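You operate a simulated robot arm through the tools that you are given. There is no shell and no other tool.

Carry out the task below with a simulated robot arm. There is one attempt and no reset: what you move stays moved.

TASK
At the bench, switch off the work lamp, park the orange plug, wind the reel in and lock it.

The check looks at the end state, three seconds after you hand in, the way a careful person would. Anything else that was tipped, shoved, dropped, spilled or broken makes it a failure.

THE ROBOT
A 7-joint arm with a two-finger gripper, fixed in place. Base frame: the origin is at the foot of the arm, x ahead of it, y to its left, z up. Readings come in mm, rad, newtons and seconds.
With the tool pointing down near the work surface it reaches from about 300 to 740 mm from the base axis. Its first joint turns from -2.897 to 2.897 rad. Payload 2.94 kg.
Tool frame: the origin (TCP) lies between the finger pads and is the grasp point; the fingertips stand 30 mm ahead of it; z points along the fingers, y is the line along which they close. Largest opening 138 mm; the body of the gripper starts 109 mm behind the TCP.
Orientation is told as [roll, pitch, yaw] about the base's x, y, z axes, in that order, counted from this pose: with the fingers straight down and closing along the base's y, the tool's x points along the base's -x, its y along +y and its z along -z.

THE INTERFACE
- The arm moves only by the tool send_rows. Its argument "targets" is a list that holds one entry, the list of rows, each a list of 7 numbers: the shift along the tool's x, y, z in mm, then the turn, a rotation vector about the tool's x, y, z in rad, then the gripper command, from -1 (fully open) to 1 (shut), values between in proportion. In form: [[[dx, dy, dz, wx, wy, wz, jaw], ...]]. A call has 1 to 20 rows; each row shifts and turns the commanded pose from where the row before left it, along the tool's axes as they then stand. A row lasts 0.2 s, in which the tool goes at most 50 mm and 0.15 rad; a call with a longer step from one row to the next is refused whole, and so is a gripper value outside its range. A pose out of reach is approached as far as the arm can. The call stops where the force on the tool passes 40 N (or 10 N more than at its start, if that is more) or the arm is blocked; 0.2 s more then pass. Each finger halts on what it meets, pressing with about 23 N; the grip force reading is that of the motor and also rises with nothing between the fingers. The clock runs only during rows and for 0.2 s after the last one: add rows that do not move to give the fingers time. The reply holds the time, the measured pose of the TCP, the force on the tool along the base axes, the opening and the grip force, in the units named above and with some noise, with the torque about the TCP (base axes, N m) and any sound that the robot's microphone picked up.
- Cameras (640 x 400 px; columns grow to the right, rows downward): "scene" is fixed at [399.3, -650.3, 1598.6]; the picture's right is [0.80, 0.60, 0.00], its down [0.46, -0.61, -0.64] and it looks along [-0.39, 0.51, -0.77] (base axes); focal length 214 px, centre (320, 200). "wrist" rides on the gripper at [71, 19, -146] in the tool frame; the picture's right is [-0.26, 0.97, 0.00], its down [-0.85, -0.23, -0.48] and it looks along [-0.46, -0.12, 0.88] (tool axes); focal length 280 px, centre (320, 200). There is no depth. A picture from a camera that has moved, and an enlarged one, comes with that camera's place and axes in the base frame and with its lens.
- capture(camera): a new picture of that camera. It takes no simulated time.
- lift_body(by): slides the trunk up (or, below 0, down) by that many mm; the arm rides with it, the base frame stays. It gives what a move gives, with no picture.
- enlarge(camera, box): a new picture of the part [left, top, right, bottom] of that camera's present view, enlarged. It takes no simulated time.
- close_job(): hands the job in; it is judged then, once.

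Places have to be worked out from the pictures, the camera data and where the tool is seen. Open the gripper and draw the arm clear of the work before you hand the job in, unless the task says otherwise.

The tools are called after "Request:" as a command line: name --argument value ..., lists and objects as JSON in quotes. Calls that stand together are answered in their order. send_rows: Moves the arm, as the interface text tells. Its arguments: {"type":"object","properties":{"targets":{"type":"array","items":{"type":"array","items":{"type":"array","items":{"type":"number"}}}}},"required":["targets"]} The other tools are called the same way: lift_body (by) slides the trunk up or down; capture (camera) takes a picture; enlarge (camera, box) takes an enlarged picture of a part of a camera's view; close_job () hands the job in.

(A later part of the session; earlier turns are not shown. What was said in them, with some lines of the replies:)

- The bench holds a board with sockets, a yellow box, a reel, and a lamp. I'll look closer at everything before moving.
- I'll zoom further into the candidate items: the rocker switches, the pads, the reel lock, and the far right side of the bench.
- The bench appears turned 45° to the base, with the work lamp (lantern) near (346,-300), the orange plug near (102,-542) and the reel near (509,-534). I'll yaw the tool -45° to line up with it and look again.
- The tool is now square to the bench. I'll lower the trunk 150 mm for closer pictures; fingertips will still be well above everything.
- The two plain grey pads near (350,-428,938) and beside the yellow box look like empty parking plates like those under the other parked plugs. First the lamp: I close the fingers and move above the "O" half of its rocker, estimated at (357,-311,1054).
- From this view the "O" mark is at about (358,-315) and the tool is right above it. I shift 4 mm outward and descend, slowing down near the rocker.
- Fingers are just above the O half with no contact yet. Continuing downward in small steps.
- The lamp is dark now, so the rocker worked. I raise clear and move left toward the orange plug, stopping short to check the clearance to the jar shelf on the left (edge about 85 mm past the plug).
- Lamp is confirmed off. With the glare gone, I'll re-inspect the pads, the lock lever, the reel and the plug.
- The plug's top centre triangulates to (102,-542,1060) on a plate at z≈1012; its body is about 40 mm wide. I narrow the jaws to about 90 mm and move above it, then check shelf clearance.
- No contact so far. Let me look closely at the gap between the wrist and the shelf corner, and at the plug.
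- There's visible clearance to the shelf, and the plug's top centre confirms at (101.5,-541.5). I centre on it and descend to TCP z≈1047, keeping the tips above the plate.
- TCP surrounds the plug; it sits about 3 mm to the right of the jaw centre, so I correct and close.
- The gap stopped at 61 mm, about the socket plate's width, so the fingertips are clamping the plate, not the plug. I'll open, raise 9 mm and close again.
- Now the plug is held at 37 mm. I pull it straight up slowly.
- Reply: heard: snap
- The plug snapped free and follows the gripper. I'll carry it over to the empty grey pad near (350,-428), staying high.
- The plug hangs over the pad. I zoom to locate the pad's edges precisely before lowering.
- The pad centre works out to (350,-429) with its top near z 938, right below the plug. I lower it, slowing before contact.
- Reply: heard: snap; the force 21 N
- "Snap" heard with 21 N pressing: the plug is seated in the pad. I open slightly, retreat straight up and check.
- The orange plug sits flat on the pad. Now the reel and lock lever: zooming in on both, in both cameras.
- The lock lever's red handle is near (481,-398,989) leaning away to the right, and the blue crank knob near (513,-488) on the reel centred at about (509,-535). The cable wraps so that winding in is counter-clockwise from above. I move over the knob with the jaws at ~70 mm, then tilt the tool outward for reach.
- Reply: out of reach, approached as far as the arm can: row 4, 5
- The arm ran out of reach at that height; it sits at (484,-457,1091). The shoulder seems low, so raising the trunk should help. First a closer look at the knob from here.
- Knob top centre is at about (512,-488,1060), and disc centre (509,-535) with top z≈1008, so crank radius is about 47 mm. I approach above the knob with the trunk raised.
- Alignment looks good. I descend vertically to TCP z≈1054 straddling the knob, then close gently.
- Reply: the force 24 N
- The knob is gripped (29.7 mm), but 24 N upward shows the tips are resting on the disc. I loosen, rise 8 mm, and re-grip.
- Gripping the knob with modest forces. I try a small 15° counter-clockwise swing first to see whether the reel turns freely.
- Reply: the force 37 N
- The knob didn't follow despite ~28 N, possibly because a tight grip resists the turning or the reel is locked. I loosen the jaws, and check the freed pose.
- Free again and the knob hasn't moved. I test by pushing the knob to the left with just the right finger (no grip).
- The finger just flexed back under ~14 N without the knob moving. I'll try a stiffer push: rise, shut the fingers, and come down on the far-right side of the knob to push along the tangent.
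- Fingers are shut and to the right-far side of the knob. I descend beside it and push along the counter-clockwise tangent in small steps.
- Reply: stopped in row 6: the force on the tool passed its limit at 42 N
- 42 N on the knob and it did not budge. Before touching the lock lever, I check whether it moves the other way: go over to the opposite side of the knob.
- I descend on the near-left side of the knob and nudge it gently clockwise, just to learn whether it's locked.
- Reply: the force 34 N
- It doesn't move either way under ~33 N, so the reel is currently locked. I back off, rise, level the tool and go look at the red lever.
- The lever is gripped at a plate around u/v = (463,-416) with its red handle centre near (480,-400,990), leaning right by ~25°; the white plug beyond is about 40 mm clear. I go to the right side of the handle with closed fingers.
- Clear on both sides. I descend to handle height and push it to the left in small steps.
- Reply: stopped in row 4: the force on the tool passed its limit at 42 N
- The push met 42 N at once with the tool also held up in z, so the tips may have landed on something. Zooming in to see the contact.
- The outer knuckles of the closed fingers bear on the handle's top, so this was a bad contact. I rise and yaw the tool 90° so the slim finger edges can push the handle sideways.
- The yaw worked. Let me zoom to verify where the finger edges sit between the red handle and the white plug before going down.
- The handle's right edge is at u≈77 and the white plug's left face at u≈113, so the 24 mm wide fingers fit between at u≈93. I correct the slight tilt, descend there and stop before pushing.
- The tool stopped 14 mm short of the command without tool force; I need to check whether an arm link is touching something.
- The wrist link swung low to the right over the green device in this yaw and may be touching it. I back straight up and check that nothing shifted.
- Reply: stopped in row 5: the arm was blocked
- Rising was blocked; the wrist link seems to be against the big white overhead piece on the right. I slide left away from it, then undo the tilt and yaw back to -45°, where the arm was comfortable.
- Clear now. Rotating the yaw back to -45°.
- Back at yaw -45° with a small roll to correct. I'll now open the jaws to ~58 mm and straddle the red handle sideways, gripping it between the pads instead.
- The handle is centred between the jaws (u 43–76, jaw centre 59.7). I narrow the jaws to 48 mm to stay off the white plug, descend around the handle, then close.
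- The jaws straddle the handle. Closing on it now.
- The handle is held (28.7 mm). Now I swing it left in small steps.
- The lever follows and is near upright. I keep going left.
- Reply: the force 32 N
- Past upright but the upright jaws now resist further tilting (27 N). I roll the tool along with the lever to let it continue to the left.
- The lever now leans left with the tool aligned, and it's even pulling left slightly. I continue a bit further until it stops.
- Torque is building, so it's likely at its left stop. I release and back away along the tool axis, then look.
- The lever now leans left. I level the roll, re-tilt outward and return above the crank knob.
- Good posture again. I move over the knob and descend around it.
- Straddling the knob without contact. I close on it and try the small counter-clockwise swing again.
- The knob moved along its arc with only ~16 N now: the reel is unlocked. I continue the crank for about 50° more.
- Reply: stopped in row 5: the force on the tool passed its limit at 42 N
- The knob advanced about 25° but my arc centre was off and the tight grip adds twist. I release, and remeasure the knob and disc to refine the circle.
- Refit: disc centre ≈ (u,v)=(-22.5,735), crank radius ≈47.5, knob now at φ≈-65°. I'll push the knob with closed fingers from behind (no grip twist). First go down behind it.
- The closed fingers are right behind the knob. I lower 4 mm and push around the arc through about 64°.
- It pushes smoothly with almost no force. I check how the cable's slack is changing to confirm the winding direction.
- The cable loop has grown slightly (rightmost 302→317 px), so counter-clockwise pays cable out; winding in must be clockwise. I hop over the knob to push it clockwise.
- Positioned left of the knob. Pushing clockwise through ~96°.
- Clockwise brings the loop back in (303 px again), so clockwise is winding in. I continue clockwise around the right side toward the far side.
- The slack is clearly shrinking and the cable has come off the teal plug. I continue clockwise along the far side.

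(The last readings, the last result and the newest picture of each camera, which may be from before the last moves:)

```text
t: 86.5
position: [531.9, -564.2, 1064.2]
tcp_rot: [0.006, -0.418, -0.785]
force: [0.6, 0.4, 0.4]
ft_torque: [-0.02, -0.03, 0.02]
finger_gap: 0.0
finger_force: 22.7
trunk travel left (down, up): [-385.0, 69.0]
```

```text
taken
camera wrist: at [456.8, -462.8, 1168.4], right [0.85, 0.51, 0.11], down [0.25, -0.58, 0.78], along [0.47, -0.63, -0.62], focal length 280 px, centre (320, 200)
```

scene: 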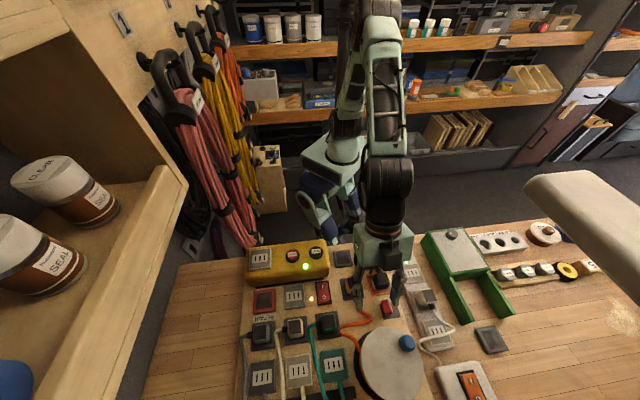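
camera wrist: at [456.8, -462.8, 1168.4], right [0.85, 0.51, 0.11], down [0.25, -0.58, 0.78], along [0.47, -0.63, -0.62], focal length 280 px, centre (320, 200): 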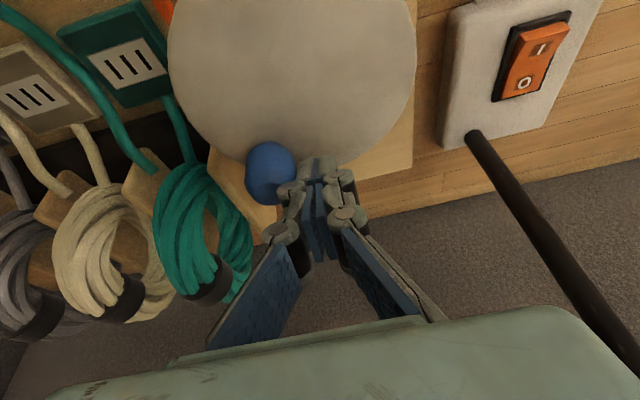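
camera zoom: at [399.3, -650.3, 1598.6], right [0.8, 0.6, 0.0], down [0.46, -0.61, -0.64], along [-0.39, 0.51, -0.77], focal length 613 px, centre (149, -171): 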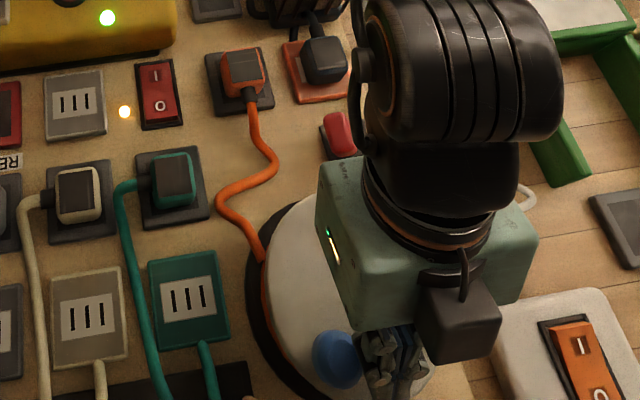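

Still smooth and reachable; slack decreasing. Continuing clockwise up the left side.

Request:
send_rows --targets '[[[0.37, -6.6, -0.16, 0, 0, 0, 1], [1.1, -6.5, -0.49, 0, 0, 0, 1], [2.0, -6.3, -0.9, 0, 0, 0, 1], [2.74, -5.9, -1.22, 0, 0, 0, 1], [3.47, -5.4, -1.55, 0, 0, 0, 1], [4.11, -4.8, -1.84, 0, 0, 0, 1], [4.75, -4.2, -2.12, 0, 0, 0, 1], [5.11, -3.4, -2.28, 0, 0, 0, 1]]]'

Request:
enlarge --camera "scene" --box '[310, 260, 450, 400]'

Request:
capture --camera "wrist"

```text
t: 88.3
position: [484.4, -574.7, 1064.1]
tcp_rot: [0.007, -0.418, -0.786]
force: [0.2, -1.3, 1.4]
ft_torque: [0.01, -0.01, 0.0]
finger_gap: 0.0
finger_force: 28.3
trunk travel left (down, up): [-385.0, 69.0]
```

```text
2.86 times, centred on (380, 330) of scene
camera zoom: at [399.3, -650.3, 1598.6], right [0.8, 0.6, 0.0], down [0.46, -0.61, -0.64], along [-0.39, 0.51, -0.77], focal length 613 px, centre (149, -171)
```

zoom: 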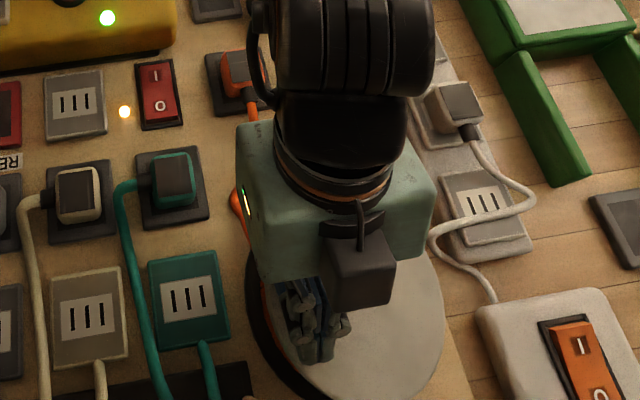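

```text
taken
camera wrist: at [408.1, -473.9, 1168.7], right [0.85, 0.51, 0.11], down [0.25, -0.58, 0.78], along [0.47, -0.63, -0.62], focal length 280 px, centre (320, 200)
```

wrist: 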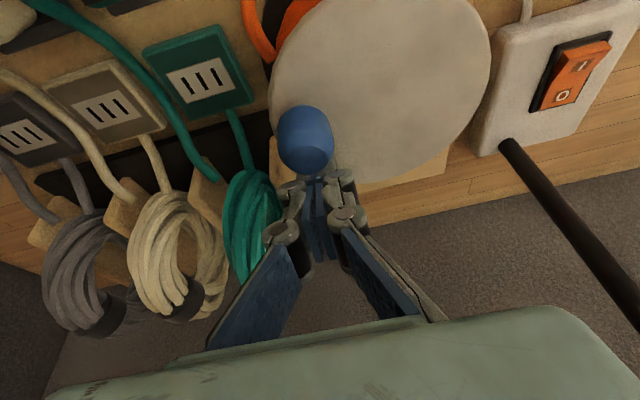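

The knob is at the left side now. I continue with another ~48°, watching the force for the cable going taut.

Request:
send_rows --targets '[[[5.57, -2.6, -2.49, 0, 0, 0, 1], [5.84, -1.7, -2.61, 0, 0, 0, 1], [6.03, -0.8, -2.69, 0, 0, 0, 1], [6.03, 0.1, -2.69, 0, 0, 0, 1], [6.03, 1.0, -2.69, 0, 0, 0, 1], [5.75, 2.0, -2.57, 0, 0, 0, 1]]]'

Request:
enlarge --camera "scene" --box '[310, 260, 450, 400]'

Request:
capture --camera "wrist"

```text
t: 89.7
position: [455.6, -550.2, 1064.4]
tcp_rot: [0.009, -0.419, -0.786]
force: [0.2, -0.8, 1.1]
ft_torque: [0.03, 0.0, -0.02]
finger_gap: 0.1
finger_force: 28.3
trunk travel left (down, up): [-385.0, 69.0]
```

```text
2.86 times, centred on (380, 330) of scene
camera zoom: at [399.3, -650.3, 1598.6], right [0.8, 0.6, 0.0], down [0.46, -0.61, -0.64], along [-0.39, 0.51, -0.77], focal length 613 px, centre (149, -171)
```

zoom: 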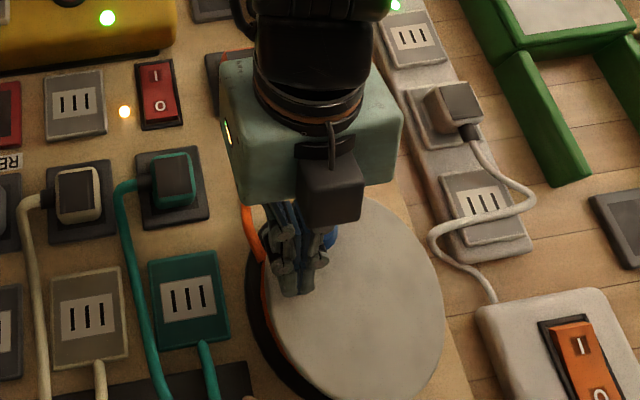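

```text
taken
camera wrist: at [380.2, -448.7, 1167.6], right [0.85, 0.51, 0.11], down [0.25, -0.58, 0.78], along [0.47, -0.63, -0.62], focal length 280 px, centre (320, 200)
```

wrist: 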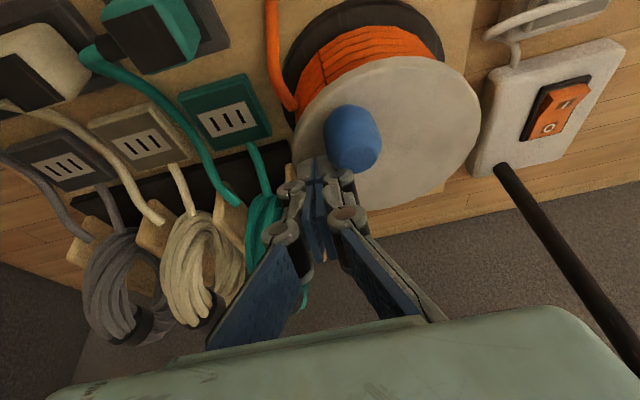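

The cable looks nearly straight but the hand hides it. I lift off and step to the right to see the whole cable.

Request:
send_rows --targets '[[[-2.7, -1, 1.2, 0, 0, 0, 1], [-9.8, 0, -21.9, 0, 0, 0, 1], [-9.8, 0, -21.9, 0, 0, 0, 1], [0, 40, 0, 0, 0, 0, 1], [0, 40, 0, 0, 0, 0, 1], [0, 40, 0, 0, 0, 0, 1], [0, 0, 0, 0, 0, 0, 1]]]'

Request:
enlarge --camera "scene" --box '[310, 260, 450, 400]'

Request:
enlarge --camera "scene" --box '[335, 265, 415, 345]'

```text
t: 91.3
position: [540.1, -466.8, 1111.9]
tcp_rot: [0.006, -0.418, -0.785]
force: [-0.4, 0.5, -0.9]
ft_torque: [-0.05, 0.03, -0.01]
finger_gap: 0.1
finger_force: 28.3
trunk travel left (down, up): [-385.0, 69.0]
```

```text
2.86 times, centred on (380, 330) of scene
camera zoom: at [399.3, -650.3, 1598.6], right [0.8, 0.6, 0.0], down [0.46, -0.61, -0.64], along [-0.39, 0.51, -0.77], focal length 613 px, centre (149, -171)
```

zoom: 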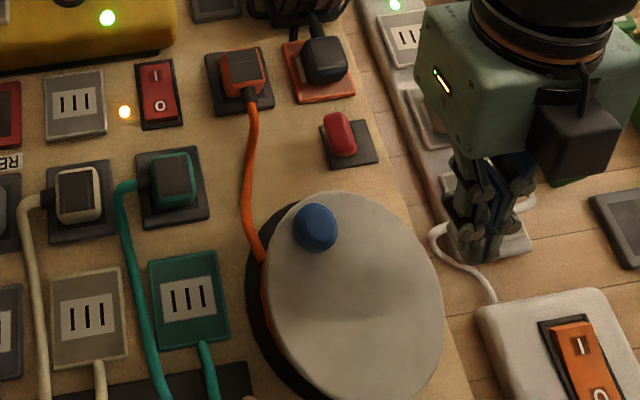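

```text
5.00 times, centred on (375, 305) of scene
camera zoom: at [399.3, -650.3, 1598.6], right [0.8, 0.6, 0.0], down [0.46, -0.61, -0.64], along [-0.39, 0.51, -0.77], focal length 1072 px, centre (45, -325)
```

zoom: 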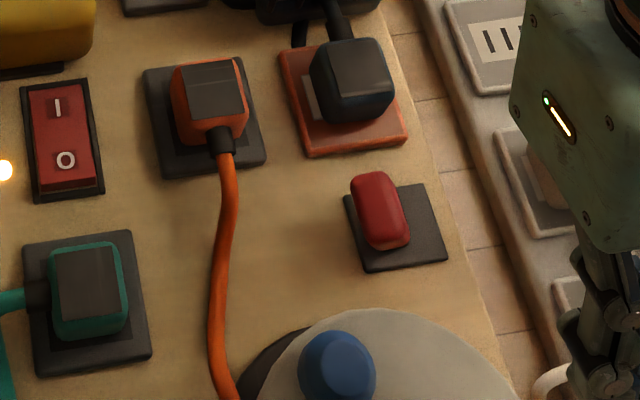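

The cable is nearly straight with only a little bow left. I return behind the knob and nudge it a few more degrees, watching the force.

Request:
send_rows --targets '[[[0, -40, 0, 0, 0, 0, 1], [0, -40, 0, 0, 0, 0, 1], [-1, -39, 0.4, 0, 0, 0, 1], [6.4, 0, 14.3, 0, 0, 0, 1], [6.4, 0, 14.3, 0, 0, 0, 1], [6.4, 0, 14.3, 0, 0, 0, 1], [2.83, 1.2, -1.26, 0, 0, 0, 1], [2.74, 1.4, -1.22, 0, 0, 0, 1]]]'

Request:
enlarge --camera "wrist" --box '[200, 0, 440, 200]'

```text
t: 93.1
position: [455.1, -547.5, 1065.8]
tcp_rot: [0.007, -0.42, -0.786]
force: [0.9, 0.2, 1.2]
ft_torque: [-0.01, -0.03, -0.02]
finger_gap: 0.0
finger_force: 28.2
trunk travel left (down, up): [-385.0, 69.0]
```

```text
2.00 times, centred on (320, 100) of wrist
camera zoom: at [379.7, -445.7, 1169.0], right [0.85, 0.52, 0.11], down [0.25, -0.58, 0.78], along [0.47, -0.63, -0.62], focal length 561 px, centre (320, 400)
```

zoom: 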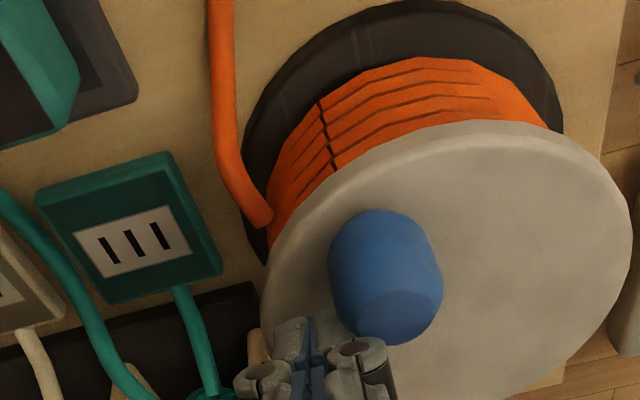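

No resistance yet. Two more 4° nudges.

Request:
send_rows --targets '[[[2.65, 1.6, -1.18, 0, 0, 0, 1], [2.47, 1.8, -1.1, 0, 0, 0, 1]]]'

Request:
enlarge --camera "wrist" --box '[200, 0, 440, 200]'

Request:
enlarge --camera "scene" --box '[310, 260, 450, 400]'

```text
t: 93.7
position: [453.7, -538.7, 1065.4]
tcp_rot: [0.007, -0.419, -0.786]
force: [-0.5, -0.2, 1.0]
ft_torque: [0.01, 0.0, 0.01]
finger_gap: 0.0
finger_force: 28.6
trunk travel left (down, up): [-385.0, 69.0]
```

```text
2.00 times, centred on (320, 100) of wrist
camera zoom: at [378.1, -439.0, 1168.9], right [0.85, 0.52, 0.11], down [0.25, -0.58, 0.78], along [0.47, -0.63, -0.62], focal length 561 px, centre (320, 400)
```

zoom: 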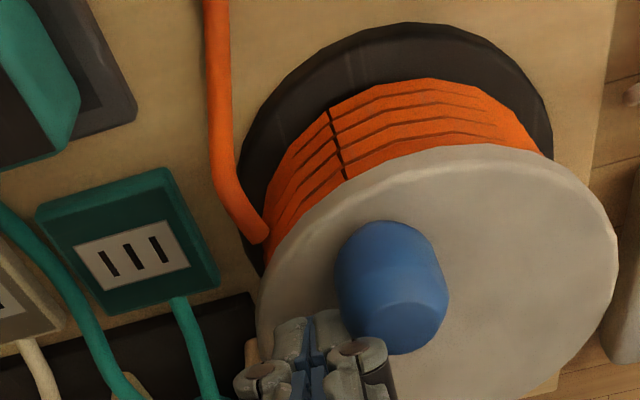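

```text
2.86 times, centred on (380, 330) of scene
camera zoom: at [399.3, -650.3, 1598.6], right [0.8, 0.6, 0.0], down [0.46, -0.61, -0.64], along [-0.39, 0.51, -0.77], focal length 613 px, centre (149, -171)
```

zoom: 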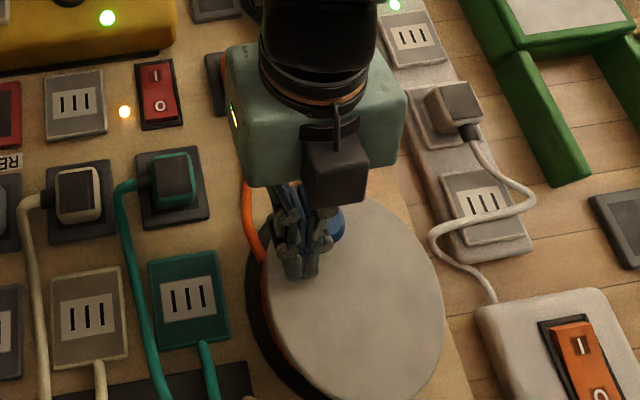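

Still no tension. Three more small nudges, then check.

Request:
send_rows --targets '[[[2.47, 2.0, -1.1, 0, 0, 0, 1], [2.28, 2.2, -1.02, 0, 0, 0, 1], [2.1, 2.3, -0.94, 0, 0, 0, 1]]]'

Request:
enlarge --camera "wrist" --box '[200, 0, 440, 200]'

```text
t: 94.5
position: [453.5, -530.0, 1064.5]
tcp_rot: [0.006, -0.417, -0.786]
force: [-1.0, 0.1, -0.1]
ft_torque: [-0.02, -0.01, -0.01]
finger_gap: 0.3
finger_force: 28.0
trunk travel left (down, up): [-385.0, 69.0]
```

```text
2.00 times, centred on (320, 100) of wrist
camera zoom: at [377.8, -429.2, 1168.8], right [0.85, 0.51, 0.11], down [0.25, -0.58, 0.78], along [0.47, -0.63, -0.62], focal length 561 px, centre (320, 400)
```

zoom: 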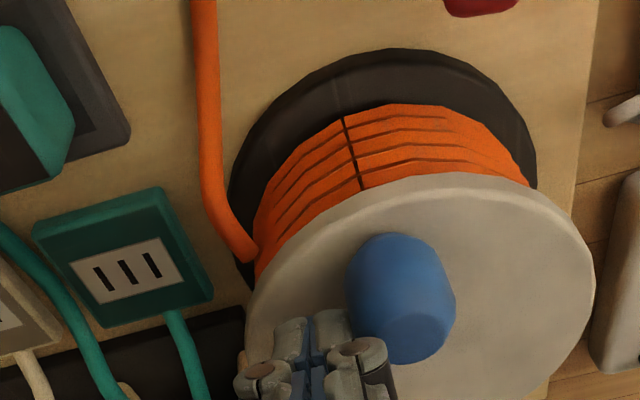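

I lift off and step aside again to view the entire cable.

Request:
send_rows --targets '[[[-2.7, -2, 1.2, 0, 0, 0, 1], [-9.8, 0, -21.9, 0, 0, 0, 1], [-9.8, 0, -21.9, 0, 0, 0, 1], [0, 40, 0, 0, 0, 0, 1], [0, 40, 0, 0, 0, 0, 1], [0, 30, 0, 0, 0, 0, 1], [0, 0, 0, 0, 0, 0, 1]]]'

Request:
enlarge --camera "scene" --box '[335, 265, 415, 345]'

Request:
enlarge --camera "scene" --box '[310, 260, 450, 400]'

```text
t: 96.1
position: [531.5, -457.7, 1112.0]
tcp_rot: [0.006, -0.419, -0.786]
force: [0.8, 0.4, -0.2]
ft_torque: [-0.04, 0.01, 0.0]
finger_gap: 0.0
finger_force: 28.5
trunk travel left (down, up): [-385.0, 69.0]
```

```text
5.00 times, centred on (375, 305) of scene
camera zoom: at [399.3, -650.3, 1598.6], right [0.8, 0.6, 0.0], down [0.46, -0.61, -0.64], along [-0.39, 0.51, -0.77], focal length 1072 px, centre (45, -325)
```

zoom: 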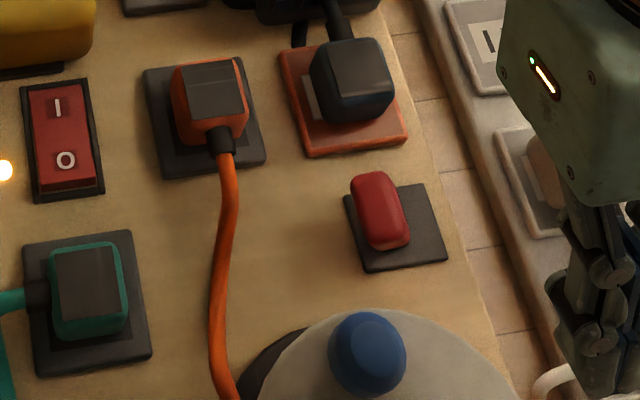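

```text
2.86 times, centred on (380, 330) of scene
camera zoom: at [399.3, -650.3, 1598.6], right [0.8, 0.6, 0.0], down [0.46, -0.61, -0.64], along [-0.39, 0.51, -0.77], focal length 613 px, centre (149, -171)
```

zoom: 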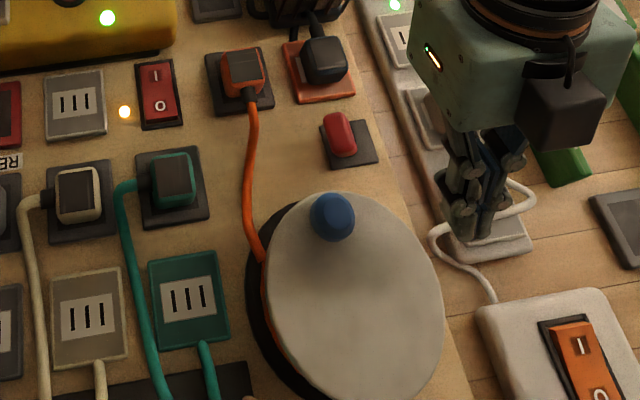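

The cable shape is now snug and unchanged from 18° earlier, with no force felt. I go back for a few more careful nudges to find whether there is a definite stop.

Request:
send_rows --targets '[[[0, -38, 0, 0, 0, 0, 1], [0, -38, 0, 0, 0, 0, 1], [-1.8, -38, 0.8, 0, 0, 0, 1], [6.4, 0, 14.3, 0, 0, 0, 1], [6.4, 0, 14.3, 0, 0, 0, 1], [6.4, 0, 14.3, 0, 0, 0, 1], [2.47, 1.9, -1.1, 0, 0, 0, 1], [2.3, 2.2, -1.02, 0, 0, 0, 1], [2.1, 2.3, -0.94, 0, 0, 0, 1], [1.9, 2.5, -0.85, 0, 0, 0, 1]]]'

Request:
capture --camera "wrist"

Request:
enlarge --camera "scene" --box '[335, 265, 415, 345]'

```text
t: 98.3
position: [452.9, -525.5, 1067.7]
tcp_rot: [0.006, -0.419, -0.786]
force: [-0.3, -0.8, 0.2]
ft_torque: [-0.01, 0.02, -0.03]
finger_gap: 0.2
finger_force: 28.2
trunk travel left (down, up): [-385.0, 69.0]
```

```text
taken
camera wrist: at [377.0, -424.0, 1171.2], right [0.85, 0.51, 0.11], down [0.25, -0.58, 0.78], along [0.47, -0.63, -0.62], focal length 280 px, centre (320, 200)
```

wrist: 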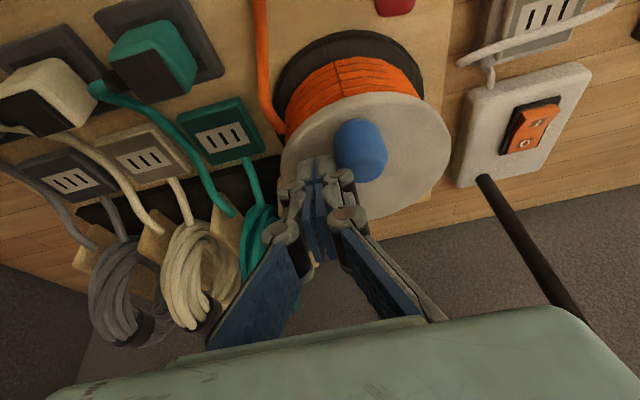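

```text
5.00 times, centred on (375, 305) of scene
camera zoom: at [399.3, -650.3, 1598.6], right [0.8, 0.6, 0.0], down [0.46, -0.61, -0.64], along [-0.39, 0.51, -0.77], focal length 1072 px, centre (45, -325)
```

zoom: 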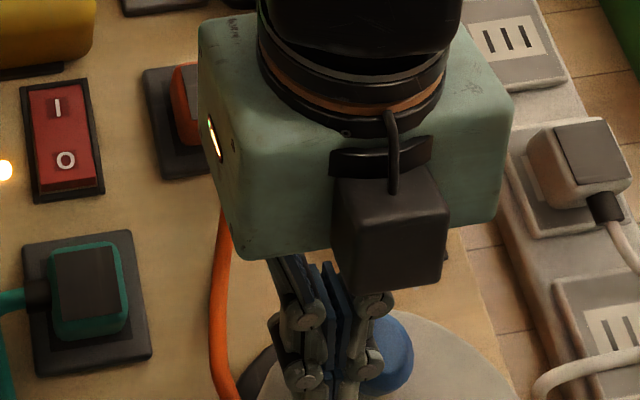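

No stop yet. Two more steps.

Request:
send_rows --targets '[[[1.7, 2.7, -0.75, 0, 0, 0, 1], [1.6, 2.8, -0.7, 0, 0, 0, 1], [1.4, 2.9, -0.63, 0, 0, 0, 1], [1.2, 3.0, -0.55, 0, 0, 0, 1]]]'

Request:
capture --camera "wrist"

Request:
enlarge --camera "scene" --box '[310, 260, 450, 400]'

```text
t: 99.3
position: [452.1, -520.3, 1067.9]
tcp_rot: [0.004, -0.426, -0.791]
force: [-5.0, -31.3, 3.1]
ft_torque: [-0.34, 0.03, -0.36]
finger_gap: 0.0
finger_force: 28.8
trunk travel left (down, up): [-385.0, 69.0]
```

```text
taken
camera wrist: at [377.1, -418.2, 1170.9], right [0.85, 0.51, 0.11], down [0.24, -0.57, 0.78], along [0.46, -0.64, -0.61], focal length 280 px, centre (320, 200)
```

wrist: 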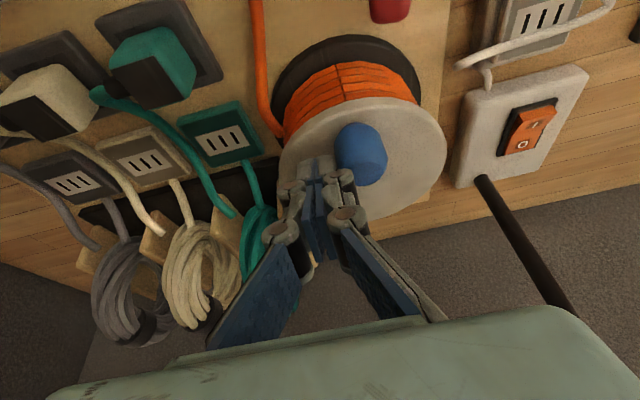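

```text
2.86 times, centred on (380, 330) of scene
camera zoom: at [399.3, -650.3, 1598.6], right [0.8, 0.6, 0.0], down [0.46, -0.61, -0.64], along [-0.39, 0.51, -0.77], focal length 613 px, centre (149, -171)
```

zoom: 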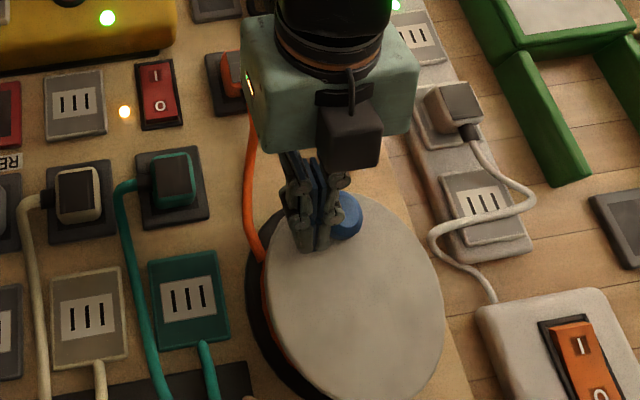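

A definite stop now (31 N): the reel is fully wound. I back off, rise, level the tool and check the plug and lever.

Request:
send_rows --targets '[[[-2.7, -3, 1.2, 0, 0, 0, 1], [-9.8, 0, -21.9, 0, 0, 0, 1], [-9.8, 0, -21.9, 0, 0, 0, 1], [20, 25, -9, 0, 0, 0, 1], [20, 25, -9, 0, 0, 0, 1], [20, 15, -9, 0, 0, 0, 1], [0, 0, 0, 0, 0.14, 0, 0.6], [0, 0, 0, 0, 0.14, 0, 0.2], [0, 0, 0, 0, 0.14, 0, 0.2], [0, 0, 0, 0, 0, 0, 0.2]]]'

Request:
capture --camera "wrist"

Request:
capture --camera "scene"

Request:
enlarge --camera "scene" --box '[320, 260, 440, 380]'

```text
t: 101.5
position: [454.5, -424.4, 1115.7]
tcp_rot: [0.008, 0.002, -0.783]
force: [0.6, -0.2, 0.4]
ft_torque: [0.01, 0.01, -0.02]
finger_gap: 55.2
finger_force: 0.0
trunk travel left (down, up): [-385.0, 69.0]
```

```text
taken
camera wrist: at [417.0, -361.0, 1261.4], right [0.87, 0.5, 0.01], down [0.44, -0.76, 0.47], along [0.24, -0.41, -0.88], focal length 280 px, centre (320, 200)
```

wrist: 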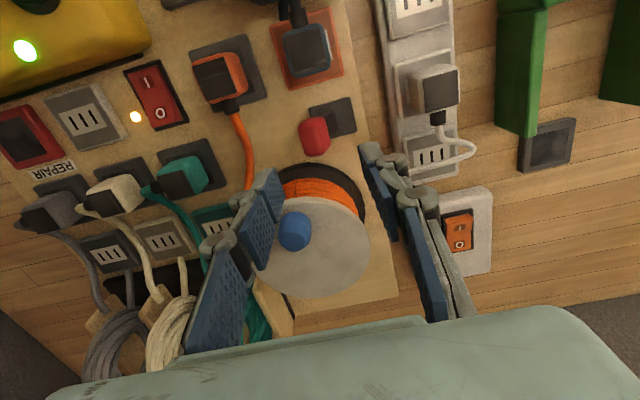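

```text
taken
```

scene: 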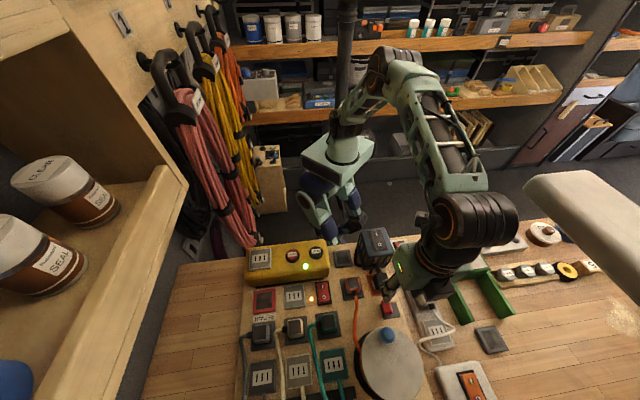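

```text
3.33 times, centred on (380, 320) of scene
camera zoom: at [399.3, -650.3, 1598.6], right [0.8, 0.6, 0.0], down [0.46, -0.61, -0.64], along [-0.39, 0.51, -0.77], focal length 715 px, centre (120, -200)
```

zoom: 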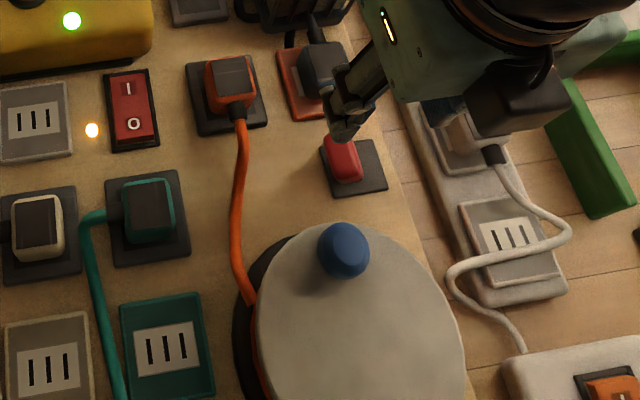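

Plug still parked, cable snug, lever leaning left at u≈15. I centre over the handle and descend around it.

Request:
send_rows --targets '[[[0, -7, 0, 0.008, 0, 0.002, 0.2], [0, 0, 25, 0, 0, 0, 0.2], [0, 0, 25, 0, 0, 0, 0.2], [0, 0, 25, 0, 0, 0, 0.2], [0, 0, 20, 0, 0, 0, 0.2], [0, 0, 8, 0, 0, 0, 0.2], [0, 0, 5, 0, 0, 0, 0.2]]]'

Request:
enlarge --camera "wrist" --box '[200, 60, 440, 260]'

```text
t: 103.1
position: [450.4, -430.7, 1006.3]
tcp_rot: [-0.002, 0.003, -0.783]
force: [0.7, -0.8, 0.6]
ft_torque: [0.02, 0.0, 0.0]
finger_gap: 54.8
finger_force: 0.0
trunk travel left (down, up): [-385.0, 69.0]
```

```text
2.00 times, centred on (320, 160) of wrist
camera zoom: at [413.2, -365.5, 1152.0], right [0.87, 0.5, 0.0], down [0.44, -0.76, 0.48], along [0.24, -0.41, -0.88], focal length 561 px, centre (320, 280)
```

zoom: 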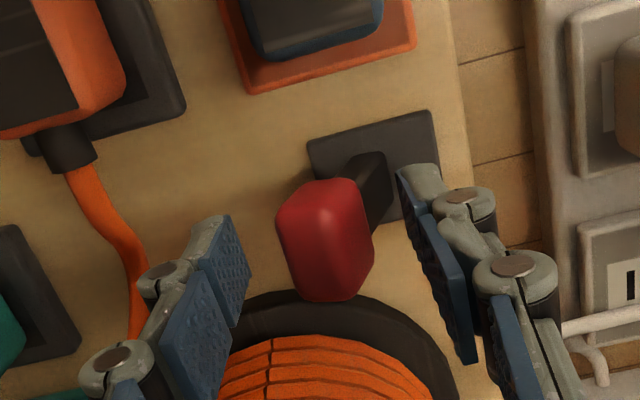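

Straddled. Closing and swinging it to the right, toward the original locked side.

Request:
send_rows --targets '[[[0, 0, 0, 0, 0, 0, 1], [0, 0, 0, 0, 0, 0, 1], [0, 0, 0, 0, 0, 0, 1], [0, 4, 0, 0, 0, 0, 1], [0, 4, -1, 0, 0, 0, 1], [0, 4, -1, 0, 0, 0, 1], [0, 4, 0, 0, 0, 0, 1], [0, 4, 0, 0, 0, 0, 1]]]'

Request:
enlarge --camera "wrist" --box '[200, 60, 440, 260]'

```text
t: 104.9
position: [465.4, -413.9, 1009.4]
tcp_rot: [0.0, 0.002, -0.784]
force: [8.9, 5.5, -2.8]
ft_torque: [0.48, -0.54, 0.01]
finger_gap: 21.7
finger_force: 45.1
trunk travel left (down, up): [-385.0, 69.0]
```

```text
2.00 times, centred on (320, 160) of wrist
camera zoom: at [428.4, -350.0, 1153.9], right [0.87, 0.5, 0.0], down [0.44, -0.76, 0.48], along [0.24, -0.41, -0.88], focal length 561 px, centre (320, 280)
```

zoom: 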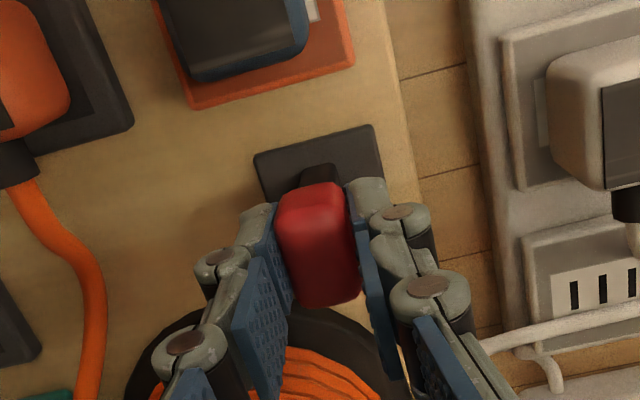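

Upright now. I continue right, rolling the tool along with the lever.

Request:
send_rows --targets '[[[0, 6, 0, 0.09, 0, 0, 1], [0, 6, 0, 0.09, 0, 0, 1], [0, 6, 0, 0.09, 0, 0, 1], [0, 0, 0, 0, 0, 0, 1]]]'

Request:
enlarge --camera "wrist" --box '[200, 60, 440, 260]'

Request:
capture --camera "scene"

```text
t: 105.9
position: [479.7, -400.9, 1007.1]
tcp_rot: [-0.272, 0.003, -0.784]
force: [11.4, 7.7, -3.0]
ft_torque: [0.52, -0.75, -0.12]
finger_gap: 21.5
finger_force: 45.4
trunk travel left (down, up): [-385.0, 69.0]
```

```text
2.00 times, centred on (320, 160) of wrist
camera zoom: at [468.8, -309.6, 1141.3], right [0.84, 0.47, -0.26], down [0.54, -0.67, 0.52], along [0.07, -0.58, -0.81], focal length 561 px, centre (320, 280)
```

zoom: 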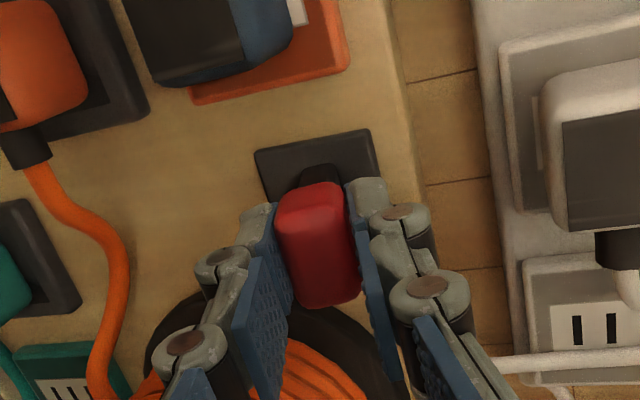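

```text
taken
```

scene: 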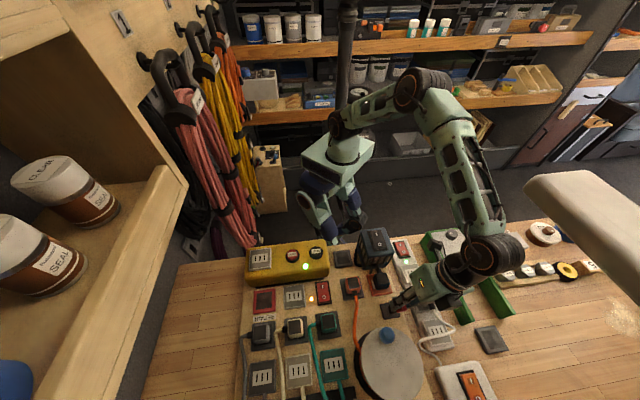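

It's nearly at the original lean and pulling right by itself. One more small step to seat it at its stop.

Request:
send_rows --targets '[[[0, 5, 0, 0.08, 0, 0, 1], [0, 4, 0, 0.06, 0, 0, 1], [0, 0, 0, 0, 0, 0, 1]]]'

Request:
enlarge --camera "wrist" --box '[200, 60, 440, 260]'

```text
t: 106.7
position: [486.0, -395.4, 1004.5]
tcp_rot: [-0.411, 0.001, -0.784]
force: [14.3, 9.0, -7.2]
ft_torque: [0.4, -1.33, 0.06]
finger_gap: 21.4
finger_force: 44.8
trunk travel left (down, up): [-385.0, 69.0]
```

```text
2.00 times, centred on (320, 160) of wrist
camera zoom: at [488.3, -290.2, 1129.1], right [0.81, 0.44, -0.39], down [0.59, -0.61, 0.53], along [0.0, -0.65, -0.76], focal length 561 px, centre (320, 280)
```

zoom: 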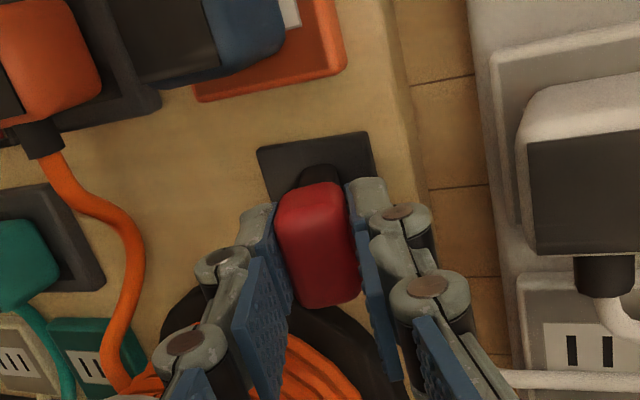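

I release with a small opening and retreat along the tool axis, then check the lever.

Request:
send_rows --targets '[[[0, 0, 0, 0, 0, 0, 0.55], [0, 0, 0, 0, 0, 0, 0.5], [0, 0, -12, 0, 0, 0, 0.5], [0, 0, -18, 0, 0, 0, 0.5], [0, -8, -15, -0.08, 0, 0, 0.5], [0, -8, -12, -0.11, 0, 0, 0.5], [0, -8, -12, -0.11, 0, 0, 0.5], [0, -8, -12, -0.11, 0, 0, 0.5], [0, 0, 0, 0, 0, 0, 0.5]]]'

Request:
capture --camera "wrist"

Request:
capture --camera "scene"

Request:
enlarge --camera "scene" --box '[340, 265, 440, 345]'

```text
t: 108.7
position: [479.3, -398.9, 1089.7]
tcp_rot: [0.001, -0.001, -0.783]
force: [-0.3, 0.3, -0.5]
ft_torque: [0.01, 0.0, 0.0]
finger_gap: 34.7
finger_force: 0.0
trunk travel left (down, up): [-385.0, 69.0]
```

```text
taken
camera wrist: at [442.8, -335.5, 1235.5], right [0.87, 0.5, 0.0], down [0.44, -0.76, 0.48], along [0.24, -0.41, -0.88], focal length 280 px, centre (320, 200)
```

wrist: 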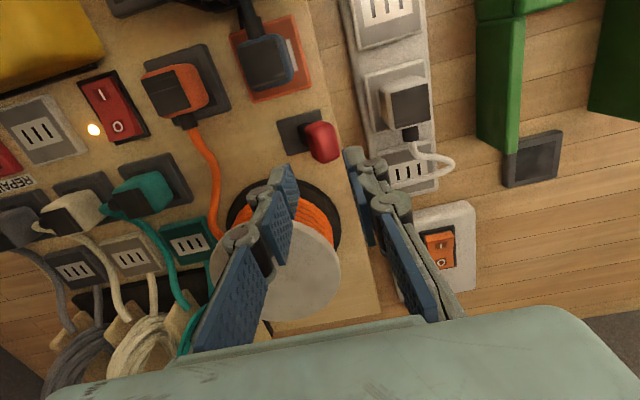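

```text
taken
```

scene: 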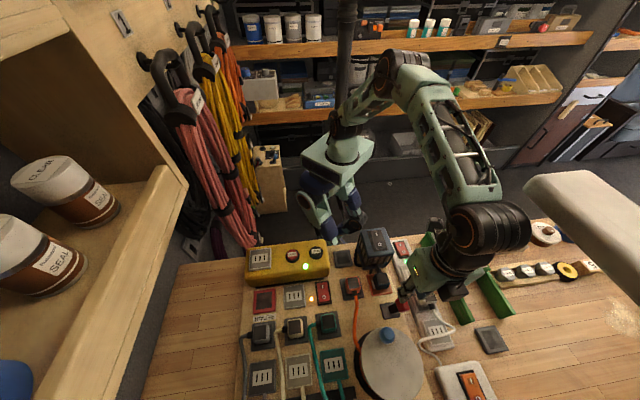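

```text
5.00 times, centred on (390, 305) of scene
camera zoom: at [399.3, -650.3, 1598.6], right [0.8, 0.6, 0.0], down [0.46, -0.61, -0.64], along [-0.39, 0.51, -0.77], focal length 1072 px, centre (-30, -325)
```

zoom: 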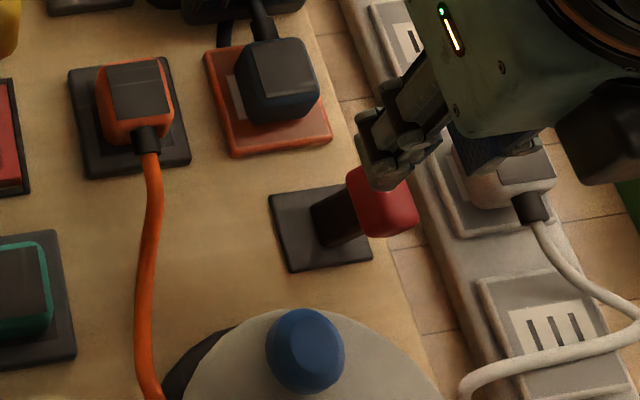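

The lever is back in its original (locking) position. I verify the lock by gently pressing the crank knob in the pay-out direction.

Request:
send_rows --targets '[[[0, -22, 0, 0, 0, 0, 1], [0, -22, 0, 0, 0, 0, 1], [0, 0, -10, 0, -0.14, 0, 1], [0, 0, -10, 0, -0.14, 0, 1], [0, 0, 0, 0, -0.14, 0, 1], [-24.9, 0, 3.1, 0, 0, 0, 1], [-24.9, 0, 3.1, 0, 0, 0, 1], [-24.9, 0, 3.1, 0, 0, 0, 1], [0, 0, 0, 0, 0, 0, 1]]]'

Request:
enlarge --camera "wrist" --box '[200, 40, 440, 240]'

Request:
enlarge --camera "scene" --box '[310, 260, 450, 400]'

```text
t: 110.7
position: [498.5, -478.3, 1131.6]
tcp_rot: [-0.001, -0.419, -0.784]
force: [0.2, -0.4, 0.1]
ft_torque: [-0.04, 0.01, -0.05]
finger_gap: 0.1
finger_force: 23.0
trunk travel left (down, up): [-385.0, 69.0]
```

```text
2.00 times, centred on (320, 140) of wrist
camera zoom: at [422.8, -376.7, 1235.0], right [0.85, 0.51, 0.1], down [0.25, -0.57, 0.78], along [0.46, -0.64, -0.62], focal length 561 px, centre (320, 320)
```

zoom: 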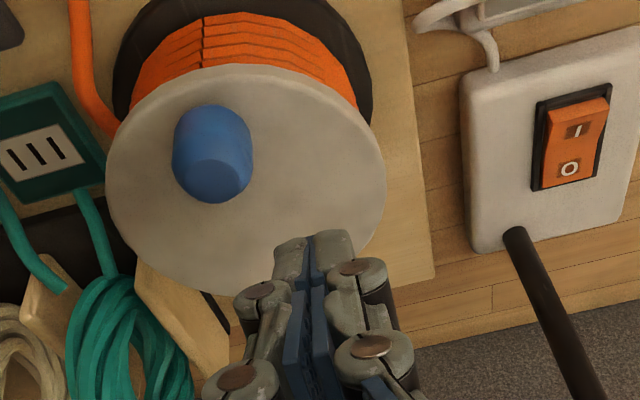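

```text
2.86 times, centred on (380, 330) of scene
camera zoom: at [399.3, -650.3, 1598.6], right [0.8, 0.6, 0.0], down [0.46, -0.61, -0.64], along [-0.39, 0.51, -0.77], focal length 613 px, centre (149, -171)
```

zoom: 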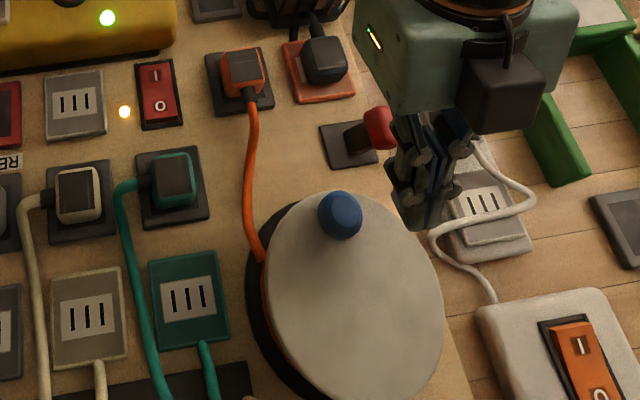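

Knob is at φ≈-92°, fingers to its right. I descend and press left gently.

Request:
send_rows --targets '[[[6.8, 0, 15.3, 0, 0, 0, 1], [6.8, 0, 15.3, 0, 0, 0, 1], [6.8, 0, 15.3, 0, 0, 0, 1], [6.9, 0, 15.3, 0, 0, 0, 1], [0, -5, 0, 0, 0, 0, 1], [0, -4, 0, 0, 0, 0, 1], [0, -3, 0, 0, 0, 0, 1], [0, -2, 0, 0, 0, 0, 1], [0, -2, 0, 0, 0, 0, 1]]]'

Request:
enlarge --camera "wrist" --box '[200, 40, 440, 240]'

```text
t: 112.7
position: [495.6, -485.2, 1066.0]
tcp_rot: [0.001, -0.42, -0.776]
force: [24.9, 20.7, 2.1]
ft_torque: [0.19, -0.16, 0.03]
finger_gap: 0.0
finger_force: 22.5
trunk travel left (down, up): [-385.0, 69.0]
```

```text
2.00 times, centred on (320, 140) of wrist
camera zoom: at [419.2, -383.4, 1168.4], right [0.85, 0.52, 0.11], down [0.25, -0.57, 0.78], along [0.47, -0.63, -0.62], focal length 561 px, centre (320, 320)
```

zoom: 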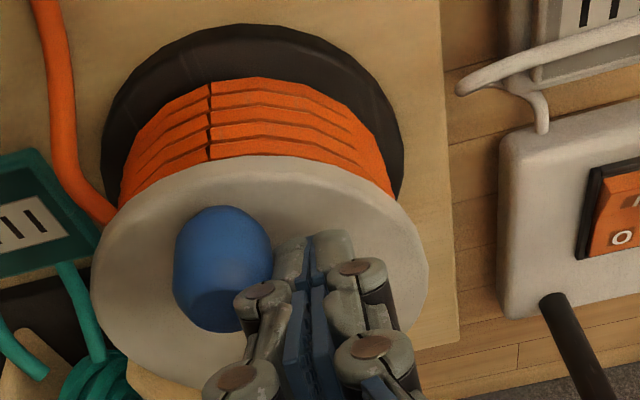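

32 N and no movement: the reel is locked. I back off, rise, and retreat toward the robot, levelling the tool.

Request:
send_rows --targets '[[[0, 6, 0, 0, 0, 0, 1], [-8.2, 0, -18.3, 0, 0, 0, 1], [-8.2, 0, -18.3, 0, 0, 0, 1], [-8.2, 0, -18.3, 0, 0, 0, 1], [27.4, -12, -12.2, 0, 0, 0, 1], [27.4, -12, -12.2, 0, 0, 0, 1], [27.4, -12, -12.2, 0, 0, 0, 1], [27.4, -12, -12.2, 0, 0, 0, 1], [27.4, -12, -12.2, 0, 0, 0, 1], [0, 0, -10, 0, 0.14, 0, 0.5], [0, 0, -10, 0, 0.14, 0, 0], [0, 0, -10, 0, 0.14, 0, -0.5], [20, 0, -20, 0, 0, 0, -1], [20, 0, -20, 0, 0, 0, -1], [20, 0, 0, 0, 0, 0, -1], [0, 0, 0, 0, 0, 0, -1]]]'

Request:
capture --camera "scene"

Request:
capture --camera "wrist"

```text
t: 116.1
position: [292.0, -377.0, 1193.7]
tcp_rot: [-0.002, 0.0, -0.784]
force: [1.1, 0.1, -0.1]
ft_torque: [0.0, 0.0, -0.01]
finger_gap: 138.1
finger_force: 0.1
trunk travel left (down, up): [-385.0, 69.0]
```

```text
taken
```

scene: 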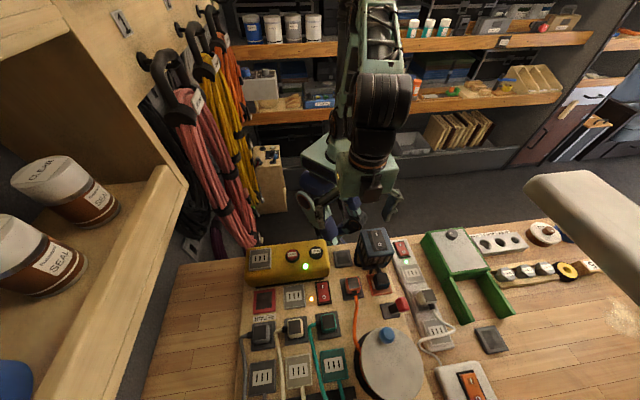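

```text
taken
camera wrist: at [255.7, -312.6, 1338.7], right [0.87, 0.5, 0.0], down [0.44, -0.76, 0.48], along [0.24, -0.41, -0.88], focal length 280 px, centre (320, 200)
```

wrist: 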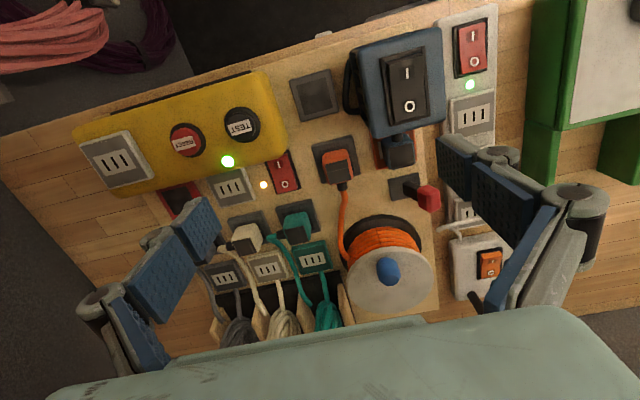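

All goals appear met and the arm is clear with the gripper open. One last zoom to confirm nothing else shifted.

Request:
enlarge --camera "scene" --box '[340, 210, 500, 310]'

Request:
enlarge --camera "scene" --box '[230, 220, 430, 400]'

```text
4.00 times, centred on (420, 260) of scene
camera zoom: at [399.3, -650.3, 1598.6], right [0.8, 0.6, 0.0], down [0.46, -0.61, -0.64], along [-0.39, 0.51, -0.77], focal length 858 px, centre (-80, -40)
```

zoom: 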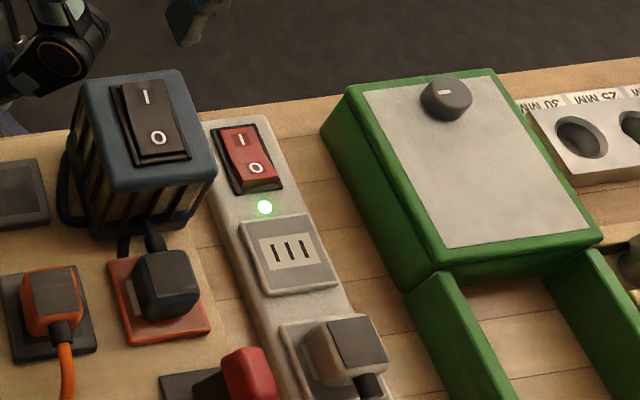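

```text
2.22 times, centred on (330, 310) of scene
camera zoom: at [399.3, -650.3, 1598.6], right [0.8, 0.6, 0.0], down [0.46, -0.61, -0.64], along [-0.39, 0.51, -0.77], focal length 477 px, centre (298, -44)
```

zoom: 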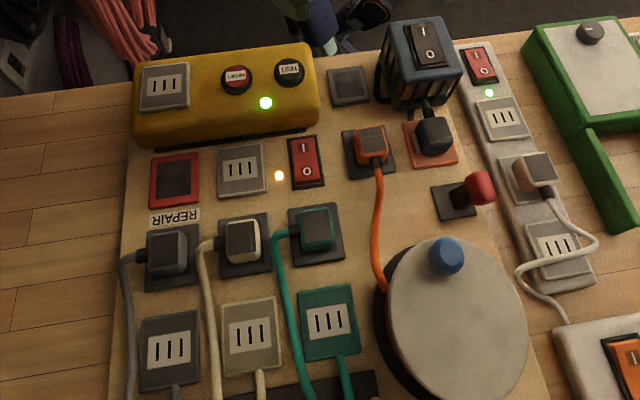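

Lamp off, orange plug parked, cable wound in to its stop, lever in the locked position, and every other item is where it began. I hand the job in.

Request:
close_job

```text
The job is handed in.
```

The work lamp is off, the orange plug is parked, and the reel is wound in and locked. I handed the job in with the gripper open and the arm clear of the bench.

- **Lamp:** I pressed the "O" side of the rocker on top of the lantern, and it went dark.
- **Orange plug:** I pulled it from the yellow box and seated it with a snap on the empty grey pad between the red switch and the lamp's plug. Neither that pad nor the other free one was labelled. I chose it because it matches the pads under the other parked plugs and is nearest the reel.
- **Reel:** It was locked at the start, so I moved the red lever across to free it. I turned it the wrong way at first, which let a little cable out. I then wound it clockwise until it met a firm stop, with the cable lying snug.
- **Lock:** I moved the lever back to where it began. The crank did not move under about 32 N in the pay-out direction.

While I was reaching the lever, the arm was blocked once, probably against the white overhead piece on the right. I backed off straight away and it shows no visible shift. In the final pictures the bench items I compared sit where they began.
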